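You operate a simulated robot arm through the tools that you are given. There is no shell and no other tool. Be economical: measure what you need, move in short steps, check, and stop when the job is done.

The job below is to be done with a simulated robot arm. You get a single attempt, and the scene is never put back.

Task
Swap the empty cartridge for the one with the earlier date.
Fine: the earlier of the two in the stand; clip it in; the empty one goes in the free middle well; no print; clamps and latch stay.

It is judged by the outcome, as a careful person would: the job done as asked, and still so three seconds after it is handed in. It fails if anything else is knocked over, pushed out of place, dropped, spilled or broken.

Robot
A 7-joint arm with a two-finger parallel gripper, fixed in place. Base frame: the origin is at the foot of the arm, x ahead of it, y to its left, z up; the work surface is at about z = 0.82. Readings come in m, rad, newtons and seconds.
With the tool pointing down near the work surface it reaches from about 0.3 to 0.74 m from the base axis. Its first joint turns from -2.007 to 2.007 rad. Payload 3.91 kg.
Tool frame: the origin (TCP) lies between the finger pads and is the grasp point; the fingertips stand 0.03 m ahead of it; z points along the fingers, y is the line along which they close. Largest opening 0.11 m; finger width 0.02, thickness 0.01; the body of the gripper, 0.048 by 0.112 m, starts 0.055 m behind the TCP.
Orientation is that of the tool frame in the base frame, as a unit quaternion [x, y, z, w]. With the fingers straight down and closing along the base's y, the tool's x points along the base's -x, its y along +y and its z along -z.

Tools
- The arm moves only by the tool jog_arm. Its argument "motion" is a list of rows, each a list of 3 entries, a list of its own where there are three numbers: the turn, a rotation vector about the base's x, y, z in units of 45 degrees (1.0 is 45 degrees), then the shift along the base's x, y, z in units of 150 mm (1.0 is 150 mm), then the opening, from 0 (shut) to 1 (fully open). In form: [[[wx, wy, wz], [dx, dy, dz], grip], ...]. A call has 1 to 10 rows; each row is the pose to reach, as a shift and turn from the pose commanded when the call began. A call with a number of a shift or a turn outside -1 to 1 is refused whole. Each row takes 0.2 s and may step no farther than 0.05 m and 0.15 rad from the row before; otherwise, or with a gripper value out of range, the whole call is refused. A pose out of reach is approached as far as the arm can. The call stops where the force on the tool passes 40 N (or 10 N more than at its start, if that is more) or the arm is blocked; 0.2 s more then pass. The fingers move at their own pace (about 0.108 m/s each) and stop on an object; they squeeze with about 42 N. The grip force told is the motor's: it shows also when the fingers shut on nothing. Time passes only in rows, and 0.2 s behind the last, so rows that repeat a pose let the fingers close. The reply holds the time, the measured pose of the TCP, the force on the tool along the base axes, the opening and the grip force, in the units named above and with some noise, with the torque about the TCP (base axes, N m) and any sound that the robot's microphone picked up.
- Cameras (640 x 400 px; columns grow to the right, rows downward): "scene" is fixed at [0.2203, 0.5001, 1.5679]; the picture's right is [-1.00, -0.04, 0.00], its down [-0.01, 0.34, -0.94] and it looks along [0.04, -0.94, -0.34] (base axes); focal length 352 px, centre (320, 200). "wrist" rides on the gripper at [0.072, 0.017, -0.103] in the tool frame; the picture's right is [-0.23, 0.97, 0.00], its down [-0.76, -0.18, -0.62] and it looks along [-0.61, -0.14, 0.78] (tool axes); focal length 222 px, centre (320, 200). There is no depth. A picture from a camera that has moved, and an enlarged one, comes with that camera's place and axes in the base frame and with its lens.
- camera(camera): a new picture of that camera. It takes no simulated time.
- move_column(by): slides the trunk up (or, below 0, down) by that many m; the arm rides with it, the base frame stays. It gives what a move gives, with no picture.
- enlarge(camera, box): a new picture of the part [left, top, right, bottom] of that camera's present view, enlarged. It takes no simulated time.
- hand_in(): hands the job in; it is judged then, once.

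Work in short steps. Places have to be worked out from the pictures, the camera data and where the tool is seen: move nearer, look again, correct. Check each grasp and each placing, and mend what went wrong. You have 120 turns and 76 pictures in all, those below and enlarged ones among them. Open the gripper and draw the arm clear of the work before you hand the job in, unless the task says otherwise; then end with one line.

The tools are called after "Call:" by a JSON object that holds its "name" and its "arguments". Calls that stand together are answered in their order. jog_arm: Moves the arm, as the interface text tells. Its arguments: {"type":"object","properties":{"motion":{"type":"array","items":{"type":"array"}}},"required":["motion"]} The other tools are called the same way: move_column (by) slides the trunk up or down; camera (camera) takes a picture; enlarge (camera, box) takes an enlarged picture of a part of a camera's view; hand_in () hands the job in.

At the start:

```text
time: 0.0
tool_pos: [0.3747, -0.2849, 1.3823]
tcp_rot: [0.0, 1.0, 0.0, 0.001]
ft_force: [-1.2, -1.1, 0.1]
torque: [0.02, -0.04, -0.02]
opening: 0.11
grip_force: 0.0
trunk travel left (down, up): [-0.825, 0.165]
```

scene: 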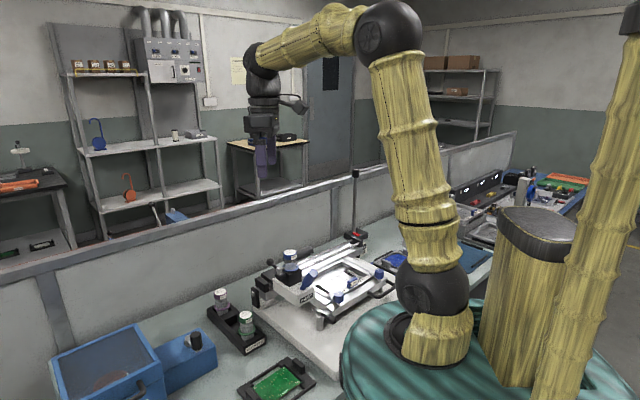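
wrist: 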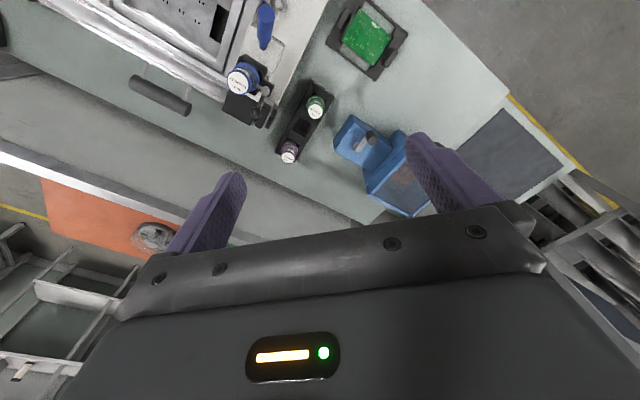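

I start by enlarging the printer and the stand in both cameras to identify the cartridges.

Call:
{"name": "enlarge", "arguments": {"camera": "scene", "box": [190, 230, 350, 360]}}

Call:
{"name": "enlarge", "arguments": {"camera": "wrist", "box": [200, 30, 360, 180]}}

```text
3.08 times, centred on (270, 295) of scene
camera zoom: at [0.2203, 0.5001, 1.5679], right [-1.0, -0.04, 0.0], down [-0.01, 0.34, -0.94], along [0.04, -0.94, -0.34], focal length 1084 px, centre (474, -92)
```

zoom: 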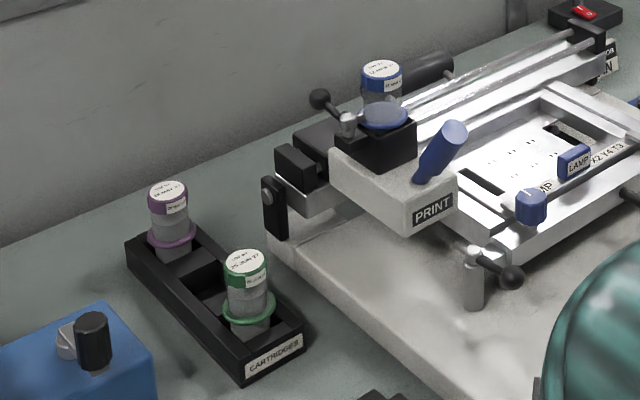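

```text
2.67 times, centred on (280, 105) of wrist
camera zoom: at [0.3021, -0.2682, 1.4849], right [0.23, 0.97, 0.0], down [0.76, -0.18, 0.62], along [0.61, -0.14, -0.78], focal length 592 px, centre (427, 453)
```

zoom: 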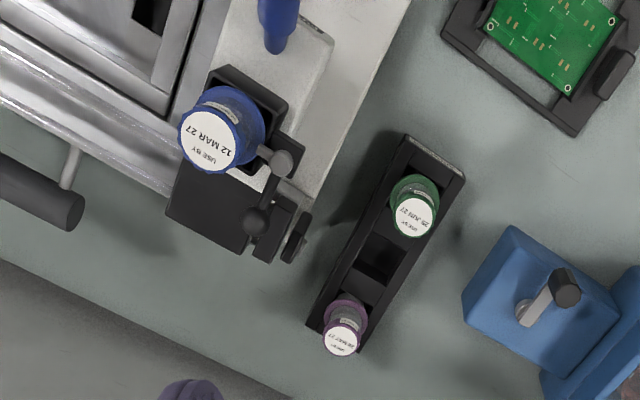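

The mounted one is blue at about (0.348,-0.418), cap z≈1.07; green about (0.465,-0.31) and purple about (0.57,-0.42), caps z≈0.93. Now I read the dates closely.

Call:
{"name": "enlarge", "arguments": {"camera": "wrist", "box": [270, 85, 340, 170]}}

Call:
{"name": "enlarge", "arguments": {"camera": "scene", "box": [205, 282, 265, 352]}}

Call:
{"name": "enlarge", "arguments": {"camera": "scene", "box": [250, 240, 330, 310]}}

Call:
{"name": "enlarge", "arguments": {"camera": "wrist", "box": [205, 40, 285, 130]}}

```text
4.71 times, centred on (305, 128) of wrist
camera zoom: at [0.3021, -0.2682, 1.4849], right [0.23, 0.97, 0.0], down [0.76, -0.18, 0.62], along [0.61, -0.14, -0.78], focal length 1045 px, centre (391, 541)
```

zoom: 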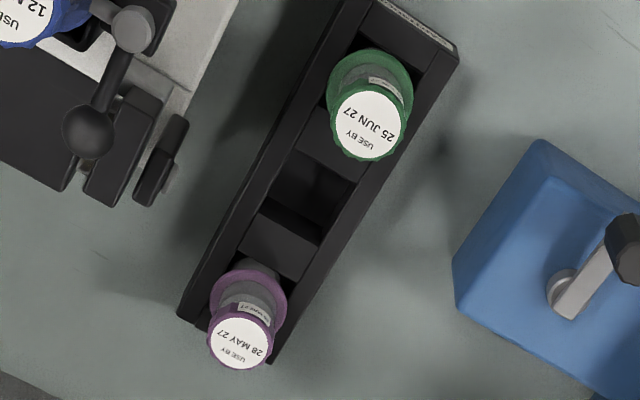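

```text
5.71 times, centred on (235, 317) of scene
camera zoom: at [0.2203, 0.5001, 1.5679], right [-1.0, -0.04, 0.0], down [-0.01, 0.34, -0.94], along [0.04, -0.94, -0.34], focal length 2012 px, centre (806, -469)
```

zoom: 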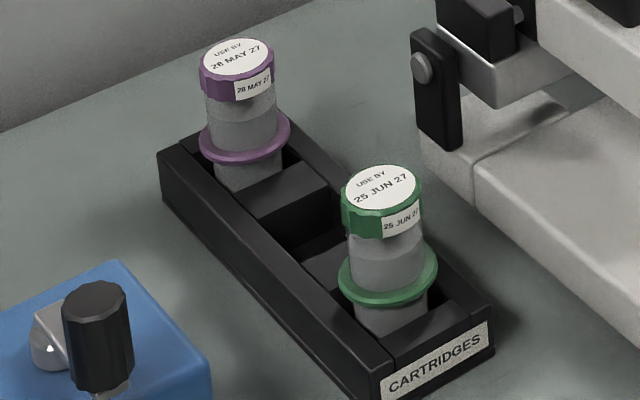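

```text
5.71 times, centred on (290, 275) of scene
camera zoom: at [0.2203, 0.5001, 1.5679], right [-1.0, -0.04, 0.0], down [-0.01, 0.34, -0.94], along [0.04, -0.94, -0.34], focal length 2012 px, centre (491, -229)
```

zoom: 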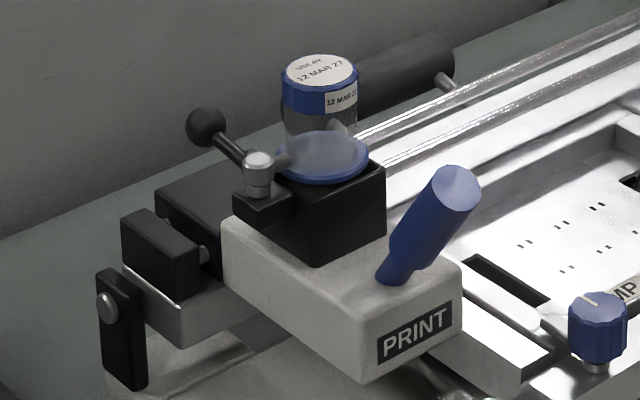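

```text
4.44 times, centred on (245, 85) of wrist
camera zoom: at [0.3021, -0.2682, 1.4849], right [0.23, 0.97, 0.0], down [0.76, -0.18, 0.62], along [0.61, -0.14, -0.78], focal length 987 px, centre (653, 711)
```

zoom: 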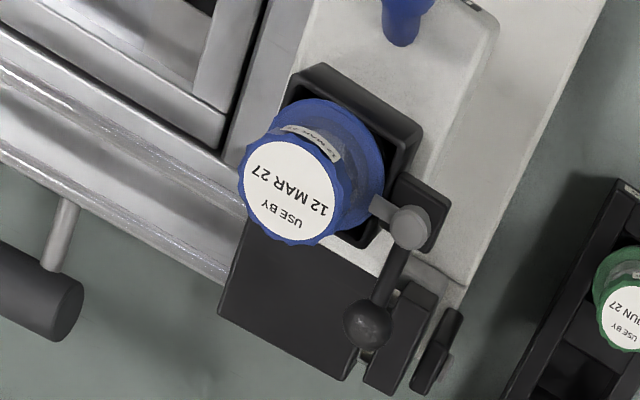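

Purple (28 MAY 27) is the earlier; the mounted blue is held by a small post with a grey tongue and ball lever. I move the wrist camera closer to see the holder's mechanism.

Call:
{"name": "jog_arm", "arguments": {"motion": [[[0, 0, 0], [-0.14, -0.13, -0.2], 1], [[0, 0, 0], [-0.28, -0.26, -0.4], 1], [[0, 0, 0], [-0.42, -0.39, -0.6], 1], [[0, 0, 0], [-0.56, -0.52, -0.8], 1], [[0, 0, 0], [-0.7, -0.65, -1.0], 1]]}}

Call:
{"name": "camera", "arguments": {"camera": "wrist"}}

```text
time: 1.2
tool_pos: [0.2699, -0.3855, 1.2317]
tcp_rot: [0.0, 1.0, 0.0, 0.0]
ft_force: [-0.2, -0.1, -0.5]
torque: [0.02, 0.0, 0.0]
opening: 0.1101
grip_force: 0.1
trunk travel left (down, up): [-0.825, 0.165]
```

```text
67 pictures are left
camera wrist: at [0.1963, -0.369, 1.3341], right [0.23, 0.97, 0.0], down [0.76, -0.18, 0.62], along [0.61, -0.14, -0.78], focal length 222 px, centre (320, 200)
```

wrist: 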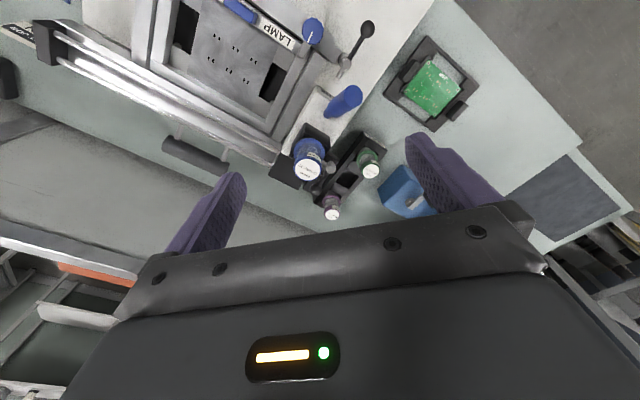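

Now an enlarged look at the holder from here.

Call:
{"name": "enlarge", "arguments": {"camera": "wrist", "box": [265, 80, 375, 220]}}

Call:
{"name": "enlarge", "arguments": {"camera": "scene", "box": [268, 240, 318, 290]}}

```text
2.86 times, centred on (320, 150) of wrist
camera zoom: at [0.1963, -0.369, 1.3341], right [0.23, 0.97, 0.0], down [0.76, -0.18, 0.62], along [0.61, -0.14, -0.78], focal length 635 px, centre (320, 343)
```

zoom: 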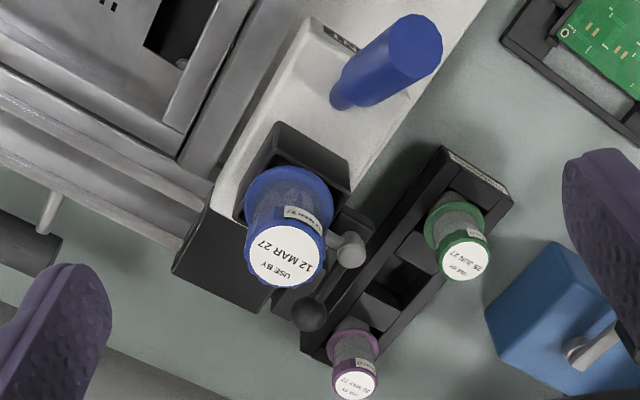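

```text
8.00 times, centred on (293, 265) of scene
camera zoom: at [0.2203, 0.5001, 1.5679], right [-1.0, -0.04, 0.0], down [-0.01, 0.34, -0.94], along [0.04, -0.94, -0.34], focal length 2817 px, centre (536, -320)
```

zoom: 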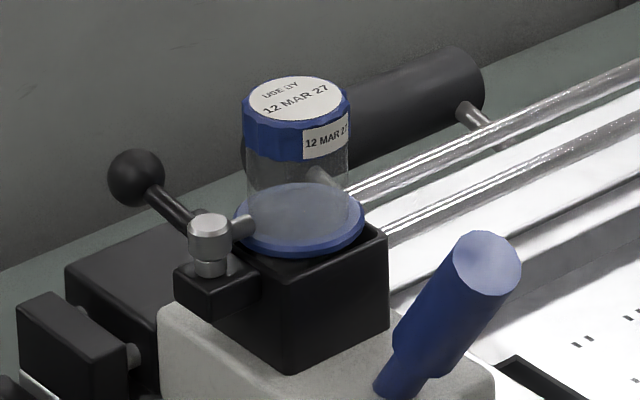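

The clip is a vertical pivot at ≈(0.375,-0.393) with a grey tongue over the flange and a ball lever at ≈(0.409,-0.422,1.034); swinging the ball toward +x+y should free the tongue. I close the fingers and go behind the ball, still above it.

Call:
{"name": "jog_arm", "arguments": {"motion": [[[0, 0, 0], [0.19, -0.1, -0.1], 0], [[0, 0, 0], [0.38, -0.2, -0.2], 0], [[0, 0, 0], [0.57, -0.3, -0.45], 0], [[0, 0, 0], [0.767, -0.403, -0.667], 0], [[0, 0, 0], [0.767, -0.403, -0.667], 0]]}}

Call:
{"name": "camera", "arguments": {"camera": "wrist"}}

Call:
{"name": "enlarge", "arguments": {"camera": "scene", "box": [240, 200, 340, 300]}}

```text
time: 2.4
tool_pos: [0.3837, -0.4443, 1.1343]
tcp_rot: [-0.001, 1.0, 0.001, 0.0]
ft_force: [0.3, 0.0, -0.1]
torque: [0.03, 0.0, -0.02]
opening: 0.0
grip_force: 37.8
trunk travel left (down, up): [-0.825, 0.165]
```

```text
64 pictures are left
camera wrist: at [0.3114, -0.4273, 1.2373], right [0.23, 0.97, 0.0], down [0.76, -0.18, 0.62], along [0.61, -0.14, -0.78], focal length 222 px, centre (320, 200)
```

wrist: 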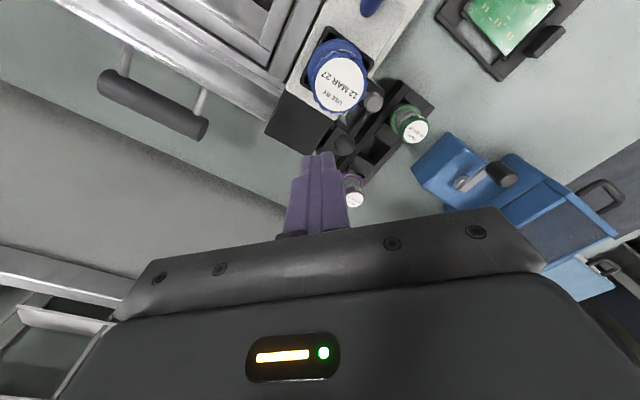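

```text
4.00 times, centred on (290, 250) of scene
camera zoom: at [0.2203, 0.5001, 1.5679], right [-1.0, -0.04, 0.0], down [-0.01, 0.34, -0.94], along [0.04, -0.94, -0.34], focal length 1408 px, centre (440, 0)
```

zoom: 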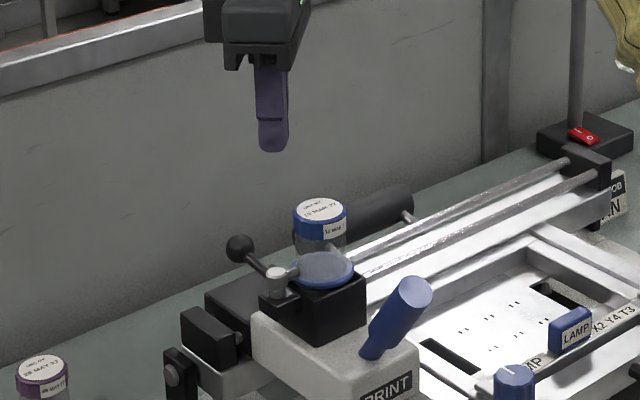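

Fingertip position checks out against the scene view. I lower to tip z≈1.022 behind the ball.

Call:
{"name": "jog_arm", "arguments": {"motion": [[[0, 0, 0], [0.01, -0.01, -0.2], 0], [[0, 0, 0], [0.01, -0.01, -0.4], 0], [[0, 0, 0], [0.01, -0.01, -0.54], 0]]}}

Call:
{"name": "enlarge", "arguments": {"camera": "wrist", "box": [260, 30, 420, 190]}}

Call:
{"name": "enlarge", "arguments": {"camera": "scene", "box": [250, 230, 330, 300]}}

```text
time: 3.2
tool_pos: [0.3857, -0.4455, 1.0543]
tcp_rot: [0.0, 1.0, -0.001, 0.001]
ft_force: [-0.2, 0.4, 0.3]
torque: [-0.03, 0.01, 0.04]
opening: 0.0005
grip_force: 37.8
trunk travel left (down, up): [-0.825, 0.165]
```

```text
2.50 times, centred on (340, 110) of wrist
camera zoom: at [0.3141, -0.4285, 1.1562], right [0.23, 0.97, 0.0], down [0.76, -0.18, 0.62], along [0.61, -0.14, -0.78], focal length 555 px, centre (270, 425)
```

zoom: 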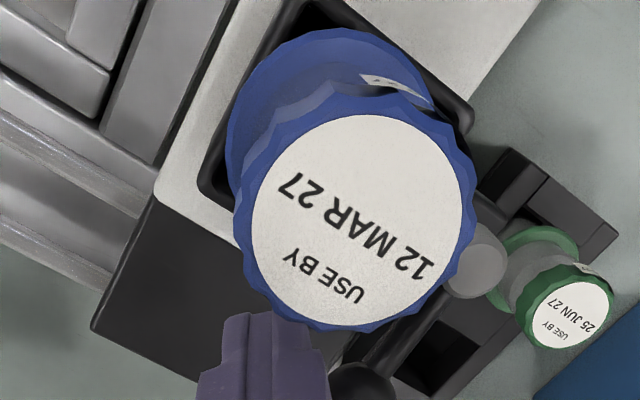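

```text
5.71 times, centred on (290, 265) of scene
camera zoom: at [0.2203, 0.5001, 1.5679], right [-1.0, -0.04, 0.0], down [-0.01, 0.34, -0.94], along [0.04, -0.94, -0.34], focal length 2012 px, centre (491, -171)
```

zoom: 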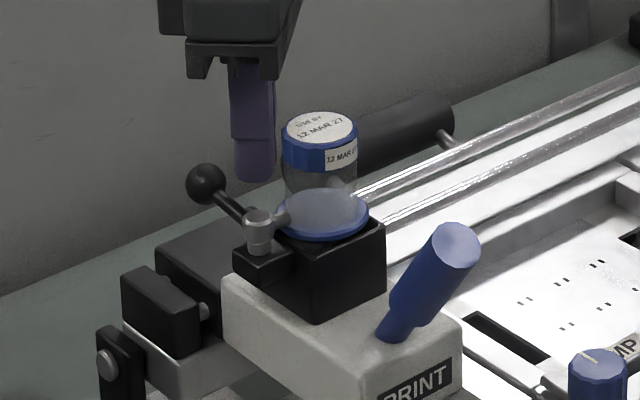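

The fingertip is beside the ball at lever height. I push in an arc about the pivot, first about 50° of swing.

Call:
{"name": "jog_arm", "arguments": {"motion": [[[0, 0, 0], [0.04, 0.045, 0], 0], [[0, 0, 0], [0.079, 0.09, 0], 0], [[0, 0, 0], [0.12, 0.124, 0], 0], [[0, 0, 0], [0.159, 0.157, 0], 0], [[0, 0, 0], [0.185, 0.2, 0], 0], [[0, 0, 0], [0.209, 0.25, 0], 0]]}}

Call:
{"name": "enlarge", "arguments": {"camera": "scene", "box": [250, 230, 330, 300]}}

```text
time: 4.6
tool_pos: [0.4192, -0.4065, 1.0522]
tcp_rot: [0.001, 1.0, 0.001, 0.0]
ft_force: [0.3, 1.1, 0.0]
torque: [0.0, -0.04, 0.02]
opening: 0.0001
grip_force: 37.7
trunk travel left (down, up): [-0.825, 0.165]
```

```text
5.71 times, centred on (290, 265) of scene
camera zoom: at [0.2203, 0.5001, 1.5679], right [-1.0, -0.04, 0.0], down [-0.01, 0.34, -0.94], along [0.04, -0.94, -0.34], focal length 2012 px, centre (491, -171)
```

zoom: 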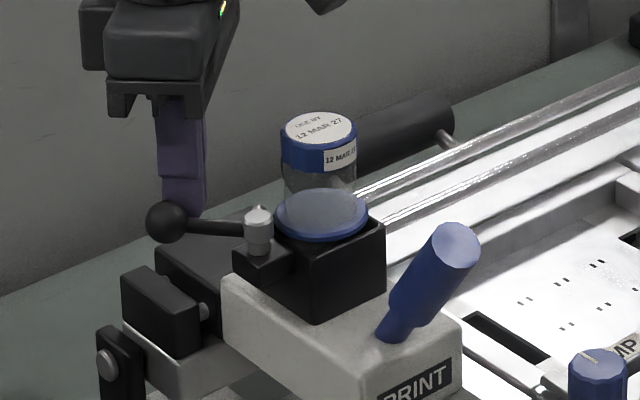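

The lever swings freely with about 1 N and the head stayed. I push it on to about 90–100° total so the tongue is well clear.

Call:
{"name": "jog_arm", "arguments": {"motion": [[[0, 0, 0], [0.005, 0.05, 0], 0], [[0, 0, 0], [0.003, 0.1, 0], 0], [[0, 0, 0], [-0.01, 0.15, 0], 0], [[0, 0, 0], [-0.02, 0.2, 0], 0]]}}

Call:
{"name": "enlarge", "arguments": {"camera": "scene", "box": [250, 230, 330, 300]}}

Call:
{"name": "camera", "arguments": {"camera": "wrist"}}

```text
time: 5.6
tool_pos: [0.4151, -0.3792, 1.0523]
tcp_rot: [0.001, 1.0, -0.001, 0.001]
ft_force: [-1.7, -11.0, -0.3]
torque: [-0.27, -0.01, 0.06]
opening: 0.0
grip_force: 37.7
trunk travel left (down, up): [-0.825, 0.165]
```

```text
5.71 times, centred on (290, 265) of scene
camera zoom: at [0.2203, 0.5001, 1.5679], right [-1.0, -0.04, 0.0], down [-0.01, 0.34, -0.94], along [0.04, -0.94, -0.34], focal length 2012 px, centre (491, -171)
```

zoom: 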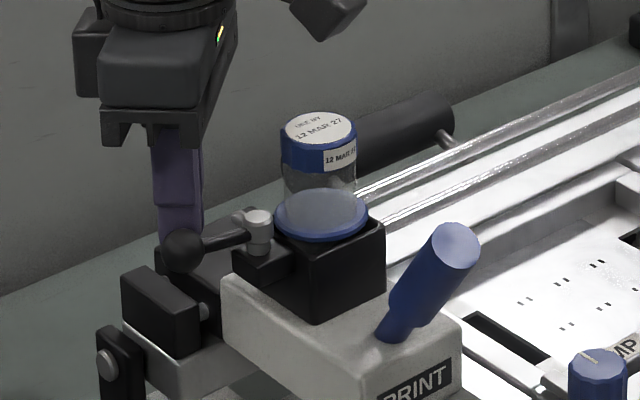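

```text
58 pictures are left
camera wrist: at [0.3418, -0.3625, 1.1538], right [0.23, 0.97, 0.0], down [0.76, -0.18, 0.62], along [0.61, -0.14, -0.78], focal length 222 px, centre (320, 200)
```

wrist: 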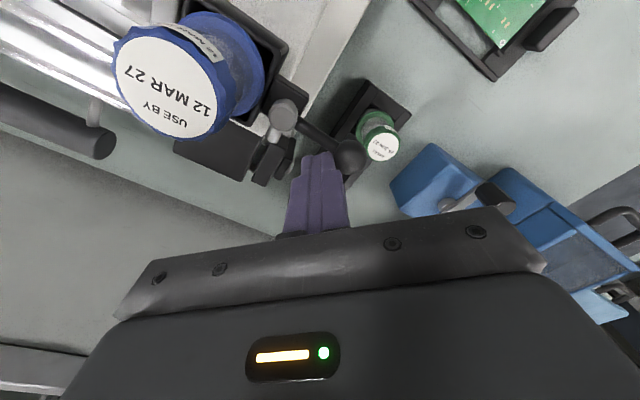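

It has reached its stop (11 N). I back the fingers off from the ball, rise, and check whether the tongue clears the flange.

Call:
{"name": "jog_arm", "arguments": {"motion": [[[0, 0, 0], [0.06, -0.08, 0], 0], [[0, 0, 0], [0.06, -0.1, 0.25], 0], [[0, 0, 0], [-0.1, -0.15, 0.5], 0.4], [[0, 0, 0], [-0.3, -0.2, 0.7], 0.7], [[0, 0, 0], [-0.5, -0.25, 0.8], 0.8]]}}

Call:
{"name": "enlarge", "arguments": {"camera": "wrist", "box": [250, 60, 410, 220]}}

Call:
{"name": "enlarge", "arguments": {"camera": "scene", "box": [265, 240, 325, 290]}}

```text
time: 6.8
tool_pos: [0.3376, -0.413, 1.1727]
tcp_rot: [0.001, 1.0, 0.0, -0.001]
ft_force: [0.1, -0.5, 0.2]
torque: [-0.03, -0.03, -0.03]
opening: 0.0881
grip_force: 0.0
trunk travel left (down, up): [-0.825, 0.165]
```

```text
2.50 times, centred on (330, 140) of wrist
camera zoom: at [0.266, -0.3965, 1.2747], right [0.23, 0.97, 0.0], down [0.76, -0.18, 0.62], along [0.61, -0.14, -0.78], focal length 555 px, centre (295, 350)
```

zoom: 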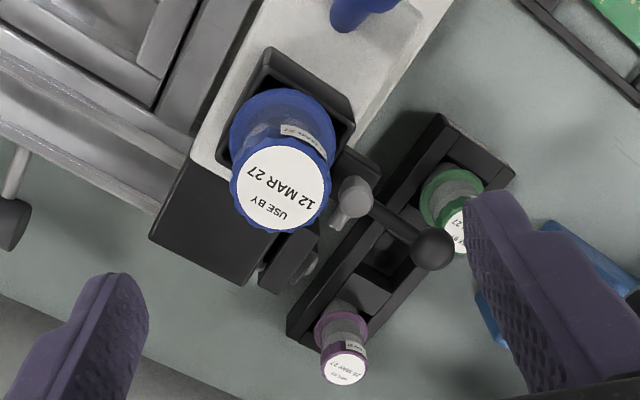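

```text
8.00 times, centred on (295, 265) of scene
camera zoom: at [0.2203, 0.5001, 1.5679], right [-1.0, -0.04, 0.0], down [-0.01, 0.34, -0.94], along [0.04, -0.94, -0.34], focal length 2817 px, centre (520, -320)
```

zoom: 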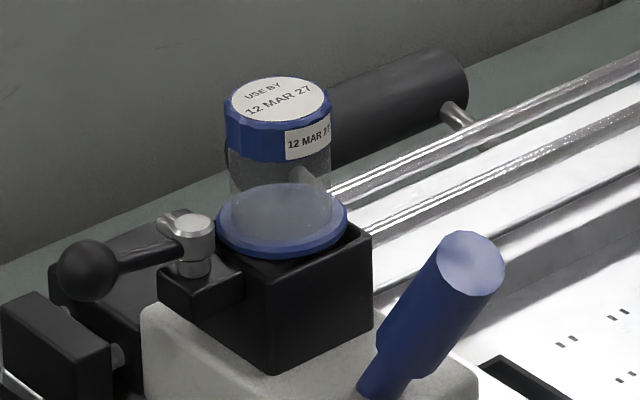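

The tongue is clear of the flange. Blue cap centre is at ≈(0.347,-0.4195, top 1.071); I descend around the cap to TCP z≈1.06.

Call:
{"name": "jog_arm", "arguments": {"motion": [[[0, 0, 0], [0.063, -0.043, -0.2], 0.8], [[0, 0, 0], [0.063, -0.043, -0.4], 0.8], [[0, 0, 0], [0.063, -0.043, -0.6], 0.8], [[0, 0, 0], [0.063, -0.043, -0.75], 0.8]]}}

Call:
{"name": "enlarge", "arguments": {"camera": "scene", "box": [250, 220, 340, 300]}}

Call:
{"name": "camera", "arguments": {"camera": "wrist"}}

```text
time: 7.8
tool_pos: [0.3509, -0.4224, 1.0586]
tcp_rot: [0.0, 1.0, 0.0, 0.0]
ft_force: [-0.6, -0.2, 0.0]
torque: [0.02, -0.02, 0.01]
opening: 0.0879
grip_force: 0.1
trunk travel left (down, up): [-0.825, 0.165]
```

```text
5.00 times, centred on (295, 260) of scene
camera zoom: at [0.2203, 0.5001, 1.5679], right [-1.0, -0.04, 0.0], down [-0.01, 0.34, -0.94], along [0.04, -0.94, -0.34], focal length 1761 px, centre (445, -100)
```

zoom: 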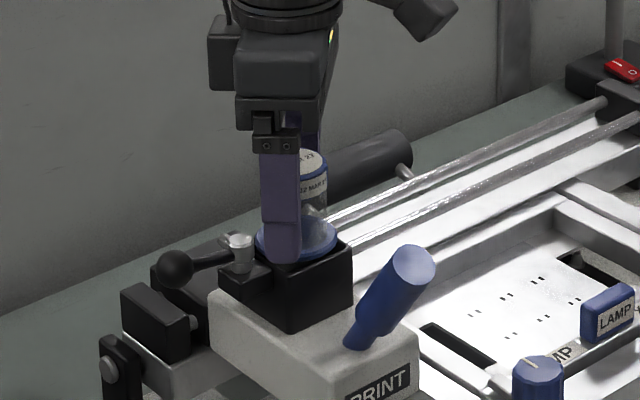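

```text
54 pictures are left
camera wrist: at [0.2772, -0.4047, 1.1621], right [0.23, 0.97, 0.0], down [0.76, -0.18, 0.62], along [0.61, -0.14, -0.78], focal length 222 px, centre (320, 200)
```

wrist: 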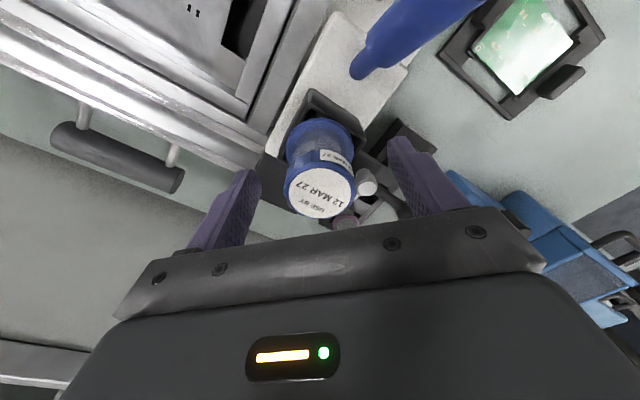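

The cap sits about 5 mm nearer in x than the TCP; I shift slightly and close.

Call:
{"name": "jog_arm", "arguments": {"motion": [[[0, 0, 0], [-0.025, 0.01, 0], 0.8], [[0, 0, 0], [-0.025, 0.01, 0], 0.3], [[0, 0, 0], [-0.025, 0.01, 0], 0.2], [[0, 0, 0], [-0.025, 0.01, 0], 0.2], [[0, 0, 0], [-0.025, 0.01, 0], 0.2]]}}

Call:
{"name": "enlarge", "arguments": {"camera": "scene", "box": [250, 220, 340, 300]}}

```text
time: 9.0
tool_pos: [0.3468, -0.4193, 1.0593]
tcp_rot: [0.0, 1.0, 0.0, 0.001]
ft_force: [-0.2, -0.5, -0.1]
torque: [0.01, 0.01, -0.01]
opening: 0.0363
grip_force: 42.5
trunk travel left (down, up): [-0.825, 0.165]
```

```text
5.00 times, centred on (295, 260) of scene
camera zoom: at [0.2203, 0.5001, 1.5679], right [-1.0, -0.04, 0.0], down [-0.01, 0.34, -0.94], along [0.04, -0.94, -0.34], focal length 1761 px, centre (445, -100)
```

zoom: 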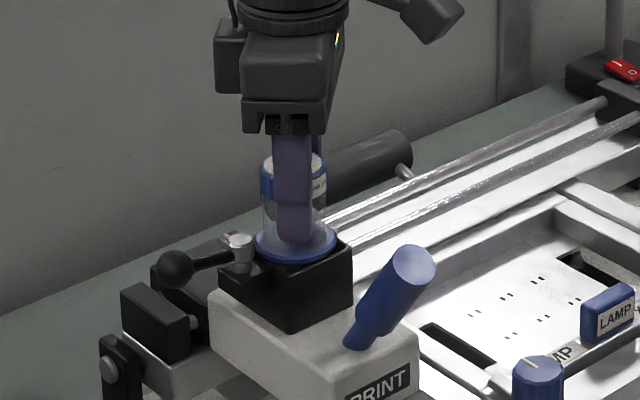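

Gripped at 36 mm with 42 N. I lift gently, straight up.

Call:
{"name": "jog_arm", "arguments": {"motion": [[[0, 0, 0], [-0.025, 0.01, 0.05], 0.2], [[0, 0, 0], [-0.025, 0.01, 0.1], 0.2], [[0, 0, 0], [-0.025, 0.01, 0.17], 0.2], [[0, 0, 0], [-0.025, 0.01, 0.25], 0.2]]}}

Call:
{"name": "enlarge", "arguments": {"camera": "scene", "box": [250, 220, 340, 300]}}

```text
time: 10.0
tool_pos: [0.3438, -0.4192, 1.0955]
tcp_rot: [0.0, 1.0, -0.001, 0.0]
ft_force: [6.9, -6.7, -3.3]
torque: [-0.62, -0.71, 0.0]
opening: 0.0364
grip_force: 42.6
trunk travel left (down, up): [-0.825, 0.165]
```

```text
5.00 times, centred on (295, 260) of scene
camera zoom: at [0.2203, 0.5001, 1.5679], right [-1.0, -0.04, 0.0], down [-0.01, 0.34, -0.94], along [0.04, -0.94, -0.34], focal length 1761 px, centre (445, -100)
```

zoom: 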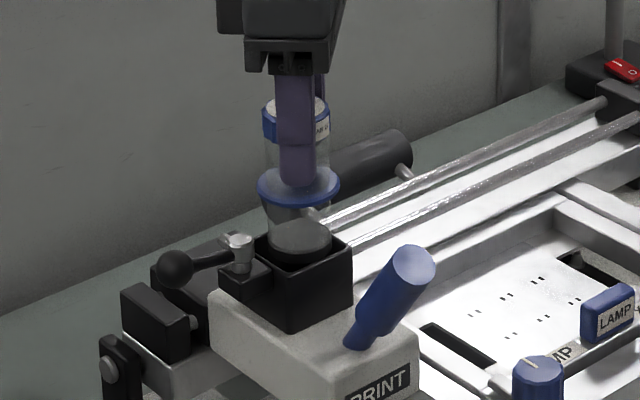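

I inadvertently added the lateral offset again (shifts are relative per call), giving ~10 N sideways; I undo it and continue straight up.

Call:
{"name": "jog_arm", "arguments": {"motion": [[[0, 0, 0], [0.025, -0.01, 0], 0.2], [[0, 0, 0], [0.025, -0.01, 0.1], 0.2], [[0, 0, 0], [0.025, -0.01, 0.2], 0.2], [[0, 0, 0], [0.025, -0.01, 0.35], 0.2], [[0, 0, 0], [0.025, -0.01, 0.5], 0.2]]}}

Call:
{"name": "enlarge", "arguments": {"camera": "scene", "box": [230, 200, 340, 310]}}

Call:
{"name": "camera", "arguments": {"camera": "wrist"}}

```text
time: 11.2
tool_pos: [0.3453, -0.4196, 1.1687]
tcp_rot: [0.0, 1.0, 0.0, 0.001]
ft_force: [0.9, -0.9, -2.7]
torque: [0.0, 0.01, -0.02]
opening: 0.0363
grip_force: 42.4
trunk travel left (down, up): [-0.825, 0.165]
```

```text
3.64 times, centred on (285, 255) of scene
camera zoom: at [0.2203, 0.5001, 1.5679], right [-1.0, -0.04, 0.0], down [-0.01, 0.34, -0.94], along [0.04, -0.94, -0.34], focal length 1280 px, centre (447, 0)
```

zoom: 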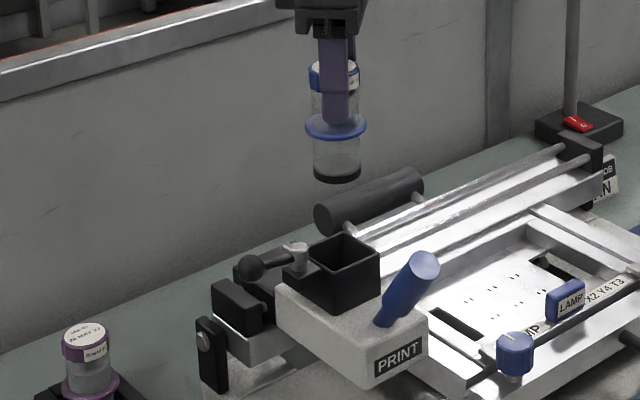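

```text
50 pictures are left
camera wrist: at [0.2724, -0.4036, 1.2717], right [0.23, 0.97, 0.0], down [0.76, -0.18, 0.62], along [0.61, -0.14, -0.78], focal length 222 px, centre (320, 200)
```

wrist: 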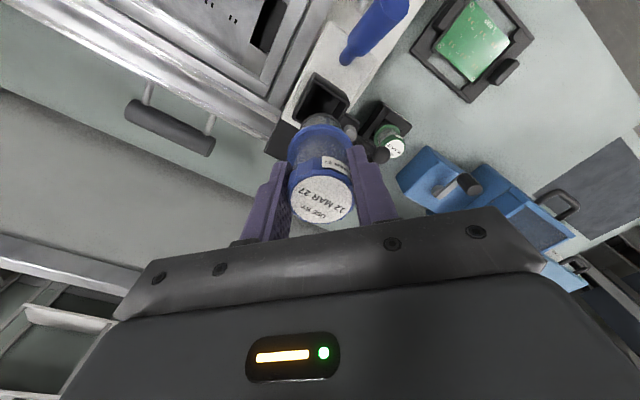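

Blue cartridge is out and held upright, bottom ~z 1.087. I carry it level toward the stand's middle well (≈0.520,-0.369).

Call:
{"name": "jog_arm", "arguments": {"motion": [[[0, 0, 0], [0.15, 0.05, 0.1], 0.2], [[0, 0, 0], [0.4, 0.12, 0.1], 0.2], [[0, 0, 0], [0.7, 0.2, 0.1], 0.2], [[0, 0, 0], [1.0, 0.29, 0], 0.2]]}}

Call:
{"name": "camera", "arguments": {"camera": "wrist"}}

Call:
{"name": "enlarge", "arguments": {"camera": "scene", "box": [190, 230, 290, 360]}}

```text
time: 12.2
tool_pos: [0.4968, -0.3761, 1.1698]
tcp_rot: [-0.001, 1.0, 0.002, 0.0]
ft_force: [0.9, -0.2, -1.8]
torque: [0.04, 0.06, 0.02]
opening: 0.0364
grip_force: 42.9
trunk travel left (down, up): [-0.825, 0.165]
```

```text
49 pictures are left
camera wrist: at [0.4237, -0.36, 1.2727], right [0.23, 0.97, 0.0], down [0.76, -0.18, 0.62], along [0.61, -0.14, -0.78], focal length 222 px, centre (320, 200)
```

wrist: 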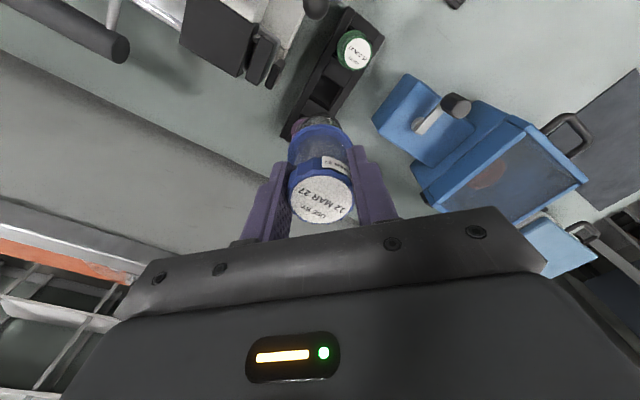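

```text
3.08 times, centred on (240, 295) of scene
camera zoom: at [0.2203, 0.5001, 1.5679], right [-1.0, -0.04, 0.0], down [-0.01, 0.34, -0.94], along [0.04, -0.94, -0.34], focal length 1084 px, centre (566, -92)
```

zoom: 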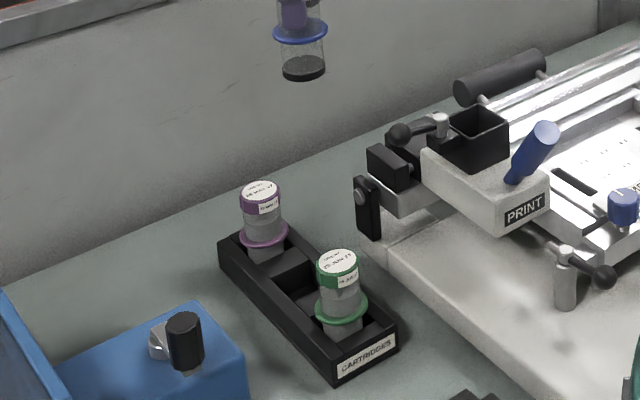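

I check the middle well's centre in an enlarged wrist view.

Call:
{"name": "enlarge", "arguments": {"camera": "wrist", "box": [260, 10, 390, 150]}}

Call:
{"name": "enlarge", "arguments": {"camera": "scene", "box": [205, 285, 265, 355]}}

```text
2.86 times, centred on (325, 80) of wrist
camera zoom: at [0.4237, -0.36, 1.2727], right [0.23, 0.97, 0.0], down [0.76, -0.18, 0.62], along [0.61, -0.14, -0.78], focal length 635 px, centre (306, 543)
```

zoom: 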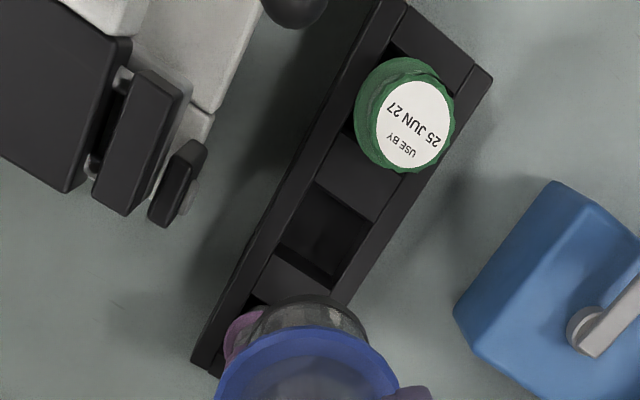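

```text
5.71 times, centred on (235, 320) of scene
camera zoom: at [0.2203, 0.5001, 1.5679], right [-1.0, -0.04, 0.0], down [-0.01, 0.34, -0.94], along [0.04, -0.94, -0.34], focal length 2012 px, centre (806, -486)
```

zoom: 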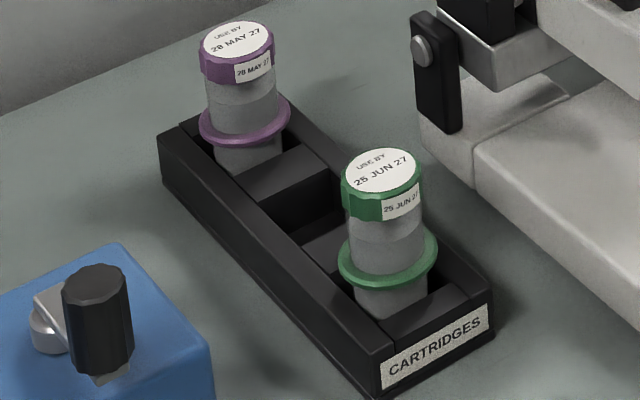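

Well centre ≈(0.5207,-0.370). The wrist camera body would come near the open lever's ball when low, so I turn the tool −45° about z (fingers then close across the stand) while aligning over the well.

Call:
{"name": "jog_arm", "arguments": {"motion": [[[0, 0, -0.17], [0.04, 0.01, 0], 0.2], [[0, 0, -0.34], [0.08, 0.02, 0], 0.2], [[0, 0, -0.51], [0.12, 0.03, 0], 0.2], [[0, 0, -0.68], [0.163, 0.044, 0], 0.2], [[0, 0, -0.85], [0.163, 0.044, 0], 0.2], [[0, 0, -1.0], [0.163, 0.044, 0], 0.2], [[0, 0, -1.0], [0.163, 0.044, -0.3], 0.2], [[0, 0, -1.0], [0.163, 0.044, -0.6], 0.2], [[0, 0, -1.0], [0.163, 0.044, -0.8], 0.2]]}}

Call:
{"name": "camera", "arguments": {"camera": "wrist"}}

Call:
{"name": "enlarge", "arguments": {"camera": "scene", "box": [190, 230, 290, 360]}}

```text
time: 14.2
tool_pos: [0.5207, -0.3687, 1.0503]
tcp_rot: [0.384, 0.923, 0.001, -0.001]
ft_force: [0.3, 0.6, -2.4]
torque: [0.02, 0.01, 0.0]
opening: 0.0365
grip_force: 42.4
trunk travel left (down, up): [-0.825, 0.165]
```

```text
45 pictures are left
camera wrist: at [0.4814, -0.305, 1.1526], right [0.85, 0.53, 0.0], down [0.41, -0.67, 0.62], along [0.33, -0.53, -0.78], focal length 222 px, centre (320, 200)
```

wrist: 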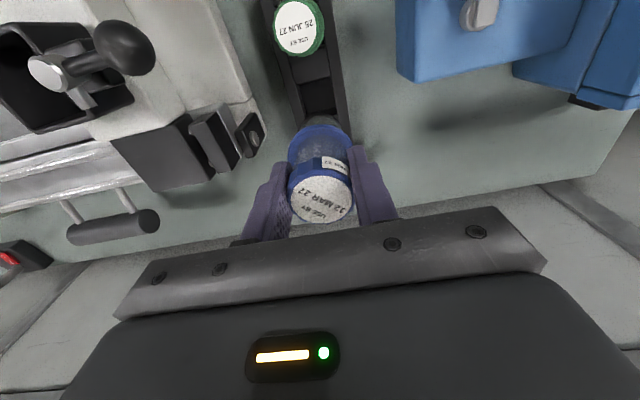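

```text
3.08 times, centred on (240, 295) of scene
camera zoom: at [0.2203, 0.5001, 1.5679], right [-1.0, -0.04, 0.0], down [-0.01, 0.34, -0.94], along [0.04, -0.94, -0.34], focal length 1084 px, centre (566, -92)
```

zoom: 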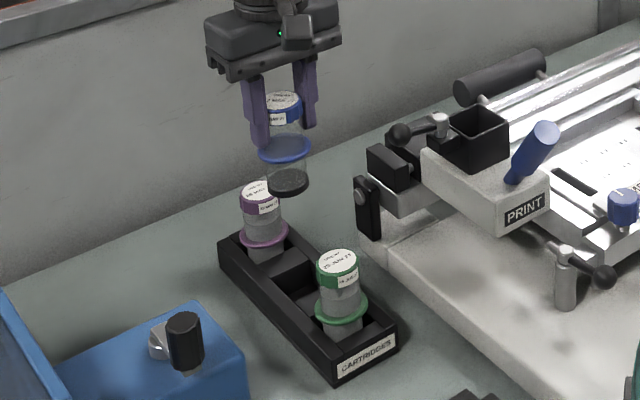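

Aligned within ~1.5 mm. I descend to just above the well and look again.

Call:
{"name": "jog_arm", "arguments": {"motion": [[[0, 0, 0], [0, -0.01, -0.2], 0.2], [[0, 0, 0], [0, -0.01, -0.4], 0.2], [[0, 0, 0], [0, -0.01, -0.58], 0.2], [[0, 0, 0], [0, -0.01, -0.58], 0.2]]}}

Call:
{"name": "enlarge", "arguments": {"camera": "wrist", "box": [240, 60, 400, 240]}}

Call:
{"name": "enlarge", "arguments": {"camera": "scene", "box": [205, 270, 275, 350]}}

```text
time: 15.2
tool_pos: [0.5197, -0.3698, 0.9637]
tcp_rot: [0.382, 0.924, 0.0, 0.0]
ft_force: [-0.5, 0.3, -2.7]
torque: [0.03, 0.04, -0.01]
opening: 0.0363
grip_force: 41.8
trunk travel left (down, up): [-0.825, 0.165]
```

```text
2.22 times, centred on (320, 150) of wrist
camera zoom: at [0.4801, -0.3072, 1.0661], right [0.85, 0.53, 0.0], down [0.41, -0.66, 0.62], along [0.33, -0.53, -0.78], focal length 494 px, centre (320, 311)
```

zoom: 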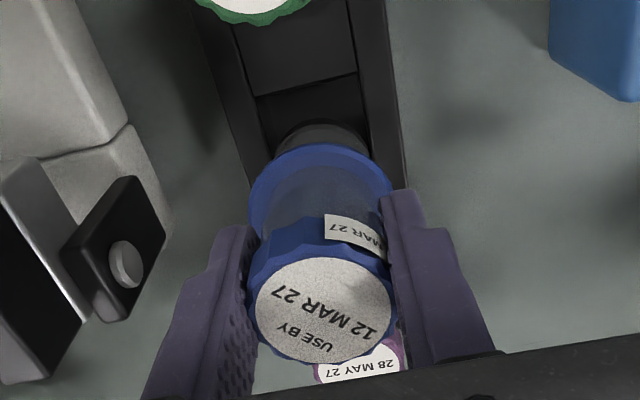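

```text
5.00 times, centred on (240, 310) of scene
camera zoom: at [0.2203, 0.5001, 1.5679], right [-1.0, -0.04, 0.0], down [-0.01, 0.34, -0.94], along [0.04, -0.94, -0.34], focal length 1761 px, centre (720, -350)
```

zoom: 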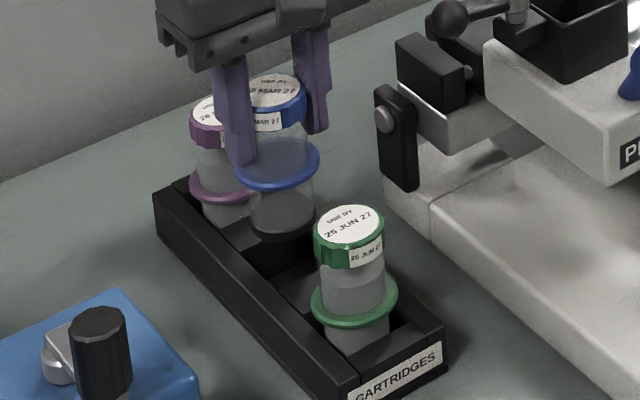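

Laterally aligned with the channel. I lower slowly, watching for contact.

Call:
{"name": "jog_arm", "arguments": {"motion": [[[0, 0, 0], [0.003, -0.002, -0.06], 0.2], [[0, 0, 0], [0.003, -0.002, -0.12], 0.2], [[0, 0, 0], [0.003, -0.002, -0.17], 0.2], [[0, 0, 0], [0.003, -0.002, -0.21], 0.2]]}}

Call:
{"name": "enlarge", "arguments": {"camera": "scene", "box": [205, 270, 275, 350]}}

```text
time: 16.2
tool_pos: [0.5201, -0.3705, 0.9326]
tcp_rot: [0.383, 0.924, 0.0, -0.001]
ft_force: [-2.1, 1.1, -4.0]
torque: [0.22, 0.17, 0.0]
opening: 0.0364
grip_force: 42.0
trunk travel left (down, up): [-0.825, 0.165]
```

```text
5.00 times, centred on (240, 310) of scene
camera zoom: at [0.2203, 0.5001, 1.5679], right [-1.0, -0.04, 0.0], down [-0.01, 0.34, -0.94], along [0.04, -0.94, -0.34], focal length 1761 px, centre (720, -350)
```

zoom: 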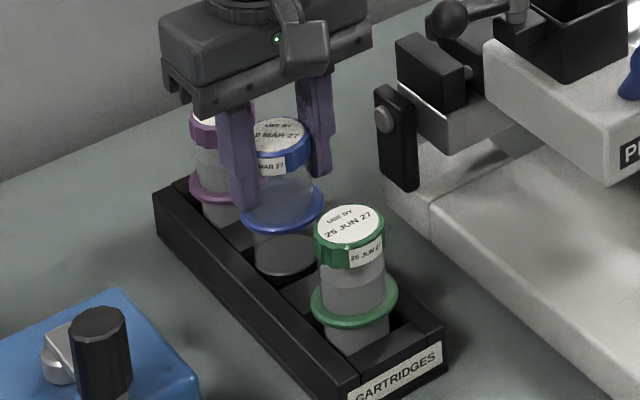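

It has entered the well with a ~2 N brush on the purple-side divider; I nudge ~1 mm toward the green side and continue to the floor.

Call:
{"name": "jog_arm", "arguments": {"motion": [[[0, 0, 0], [-0.008, 0.007, 0], 0.2], [[0, 0, 0], [-0.008, 0.007, -0.05], 0.2], [[0, 0, 0], [-0.008, 0.007, -0.09], 0.2], [[0, 0, 0], [-0.008, 0.007, -0.12], 0.2]]}}

Call:
{"name": "enlarge", "arguments": {"camera": "scene", "box": [205, 270, 275, 350]}}

```text
time: 17.2
tool_pos: [0.5196, -0.3706, 0.9138]
tcp_rot: [0.383, 0.924, -0.001, 0.0]
ft_force: [0.4, 0.1, -2.1]
torque: [0.02, -0.01, 0.01]
opening: 0.0362
grip_force: 41.6
trunk travel left (down, up): [-0.825, 0.165]
```

```text
5.00 times, centred on (240, 310) of scene
camera zoom: at [0.2203, 0.5001, 1.5679], right [-1.0, -0.04, 0.0], down [-0.01, 0.34, -0.94], along [0.04, -0.94, -0.34], focal length 1761 px, centre (720, -350)
```

zoom: 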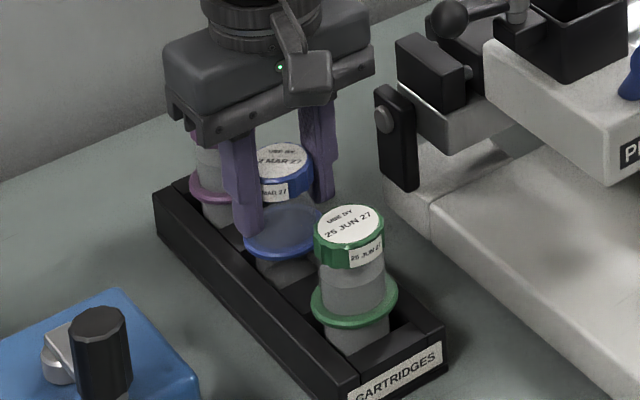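

Still hanging free; a few millimetres more until the floor takes the weight.

Call:
{"name": "jog_arm", "arguments": {"motion": [[[0, 0, 0], [0, 0, -0.01], 0.2], [[0, 0, 0], [0, 0, -0.02], 0.2], [[0, 0, 0], [0, 0, -0.02], 0.2]]}}

```text
time: 18.0
tool_pos: [0.5197, -0.37, 0.9121]
tcp_rot: [0.382, 0.924, -0.001, 0.0]
ft_force: [0.5, -0.9, 8.3]
torque: [0.05, 0.0, 0.01]
opening: 0.0362
grip_force: 42.0
trunk travel left (down, up): [-0.825, 0.165]
```

The floor now carries it (8 N). I open the fingers partway and rise clear.

Call:
{"name": "jog_arm", "arguments": {"motion": [[[0, 0, 0], [0, 0, 0.005], 0.45], [[0, 0, 0], [0, 0, 0.01], 0.6], [[0, 0, 0], [0, 0, 0.01], 0.6], [[0, 0, 0], [0, 0, 0.15], 0.6], [[0, 0, 0], [0, 0, 0.4], 0.6], [[0, 0, 0], [0, 0, 0.7], 0.6]]}}

Call:
{"name": "camera", "arguments": {"camera": "wrist"}}

Call:
{"name": "enlarge", "arguments": {"camera": "scene", "box": [205, 270, 275, 350]}}

```text
time: 19.4
tool_pos: [0.5184, -0.37, 1.0181]
tcp_rot: [0.384, 0.923, 0.0, 0.0]
ft_force: [-0.2, -0.2, 0.3]
torque: [-0.04, -0.02, -0.02]
opening: 0.0661
grip_force: 0.0
trunk travel left (down, up): [-0.825, 0.165]
```

```text
39 pictures are left
camera wrist: at [0.4787, -0.3072, 1.1208], right [0.85, 0.53, 0.0], down [0.41, -0.66, 0.62], along [0.33, -0.53, -0.78], focal length 222 px, centre (320, 200)
```

wrist: 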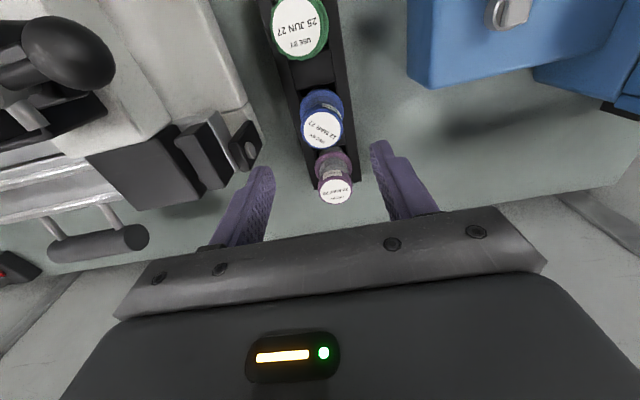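

```text
5.00 times, centred on (240, 310) of scene
camera zoom: at [0.2203, 0.5001, 1.5679], right [-1.0, -0.04, 0.0], down [-0.01, 0.34, -0.94], along [0.04, -0.94, -0.34], focal length 1761 px, centre (720, -350)
```

zoom: 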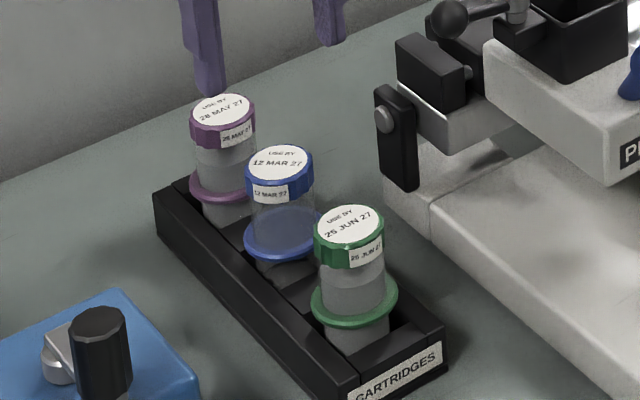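

Blue sits upright in the middle well. Next, purple at ≈(0.571,-0.420): I move above it and partly down, then recheck.

Call:
{"name": "jog_arm", "arguments": {"motion": [[[0, 0, 0], [0.18, -0.17, 0], 0.7], [[0, 0, 0], [0.353, -0.337, 0], 0.7], [[0, 0, 0], [0.353, -0.337, -0.2], 0.7], [[0, 0, 0], [0.353, -0.337, -0.3], 0.7], [[0, 0, 0], [0.353, -0.337, -0.3], 0.7]]}}

Call:
{"name": "camera", "arguments": {"camera": "wrist"}}

```text
time: 20.6
tool_pos: [0.5715, -0.4201, 0.971]
tcp_rot: [0.382, 0.924, 0.0, 0.001]
ft_force: [0.2, 0.5, -0.4]
torque: [-0.03, 0.02, 0.0]
opening: 0.0769
grip_force: 0.1
trunk travel left (down, up): [-0.825, 0.165]
```

```text
37 pictures are left
camera wrist: at [0.5325, -0.358, 1.0739], right [0.85, 0.53, 0.0], down [0.41, -0.66, 0.62], along [0.33, -0.53, -0.78], focal length 222 px, centre (320, 200)
```

wrist: 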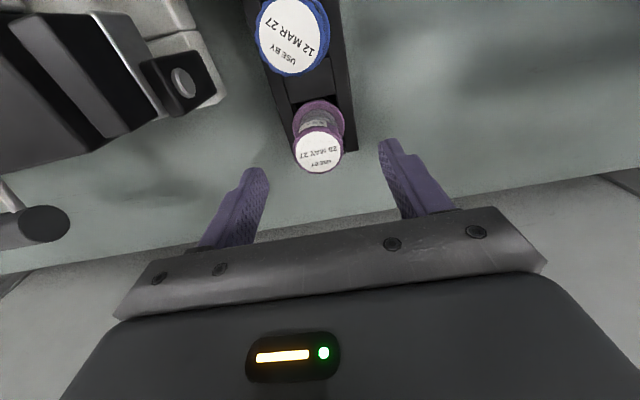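

Cap centre is ≈(0.572,-0.423). I fine-correct and descend to TCP z≈0.913, then close.

Call:
{"name": "jog_arm", "arguments": {"motion": [[[0, 0, 0], [0.004, -0.015, -0.15], 0.7], [[0, 0, 0], [0.004, -0.015, -0.3], 0.7], [[0, 0, 0], [0.004, -0.015, -0.385], 0.7], [[0, 0, 0], [0.004, -0.015, -0.385], 0.4], [[0, 0, 0], [0.004, -0.015, -0.385], 0.2], [[0, 0, 0], [0.004, -0.015, -0.385], 0.2], [[0, 0, 0], [0.004, -0.015, -0.385], 0.2]]}}

Call:
{"name": "enlarge", "arguments": {"camera": "scene", "box": [205, 270, 275, 350]}}

Call:
{"name": "enlarge", "arguments": {"camera": "wrist", "box": [240, 60, 400, 240]}}

```text
time: 22.2
tool_pos: [0.5718, -0.4232, 0.9136]
tcp_rot: [0.384, 0.923, -0.001, -0.001]
ft_force: [-0.5, -0.4, -0.1]
torque: [-0.07, -0.01, -0.04]
opening: 0.0375
grip_force: 41.3
trunk travel left (down, up): [-0.825, 0.165]
```

```text
5.00 times, centred on (240, 310) of scene
camera zoom: at [0.2203, 0.5001, 1.5679], right [-1.0, -0.04, 0.0], down [-0.01, 0.34, -0.94], along [0.04, -0.94, -0.34], focal length 1761 px, centre (720, -350)
```

zoom: 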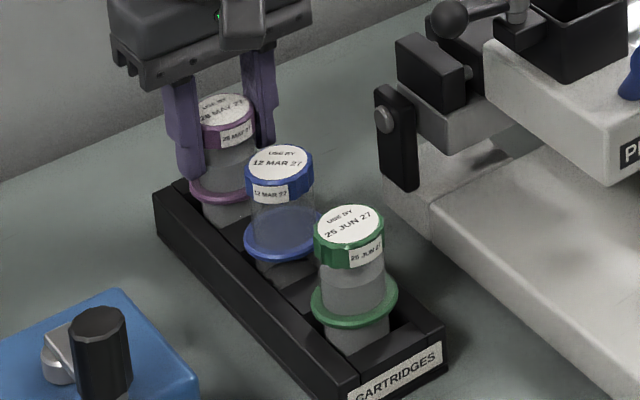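

```text
2.22 times, centred on (320, 150) of wrist
camera zoom: at [0.5318, -0.3603, 1.0164], right [0.85, 0.53, 0.0], down [0.41, -0.66, 0.62], along [0.33, -0.53, -0.78], focal length 494 px, centre (320, 311)
```

zoom: 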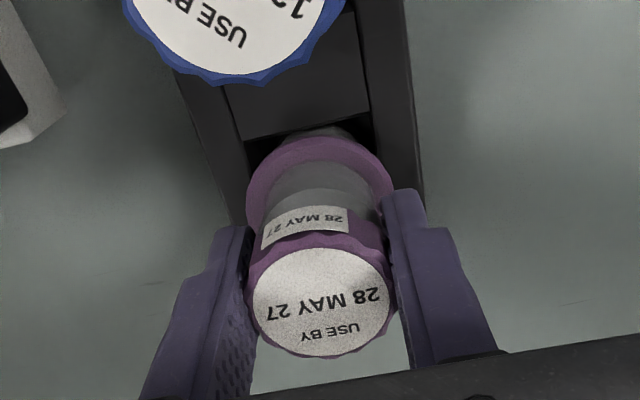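

Firmly gripped (37.5 mm). I lift it straight up.

Call:
{"name": "jog_arm", "arguments": {"motion": [[[0, 0, 0], [0, 0, 0.07], 0.2], [[0, 0, 0], [0, 0, 0.15], 0.2], [[0, 0, 0], [0, 0, 0.3], 0.2], [[0, 0, 0], [0, 0, 0.5], 0.2], [[0, 0, 0], [0, 0, 0.75], 0.2], [[0, 0, 0], [0, 0, 1.0], 0.2]]}}

Call:
{"name": "jog_arm", "arguments": {"motion": [[[0, 0, 0], [0, 0, 0.25], 0.2], [[0, 0, 0], [0, 0, 0.5], 0.2], [[0, 0, 0], [0, 0, 0.75], 0.2], [[0, 0, 0], [0, 0, 0.75], 0.2]]}}

Call:
{"name": "camera", "arguments": {"camera": "scene"}}

```text
time: 23.6
tool_pos: [0.5724, -0.4232, 1.0644]
tcp_rot: [0.383, 0.924, 0.001, 0.0]
ft_force: [-0.3, 0.1, -3.2]
torque: [0.0, 0.0, 0.0]
opening: 0.0374
grip_force: 42.1
trunk travel left (down, up): [-0.825, 0.165]
```

```text
time: 24.6
tool_pos: [0.5738, -0.4229, 1.176]
tcp_rot: [0.382, 0.924, 0.0, -0.001]
ft_force: [0.1, -0.4, -2.8]
torque: [-0.01, 0.02, 0.0]
opening: 0.0371
grip_force: 41.8
trunk travel left (down, up): [-0.825, 0.165]
```

```text
34 pictures are left
```

scene: 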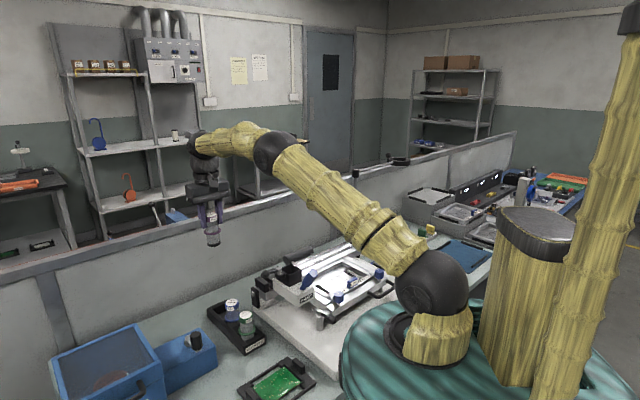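

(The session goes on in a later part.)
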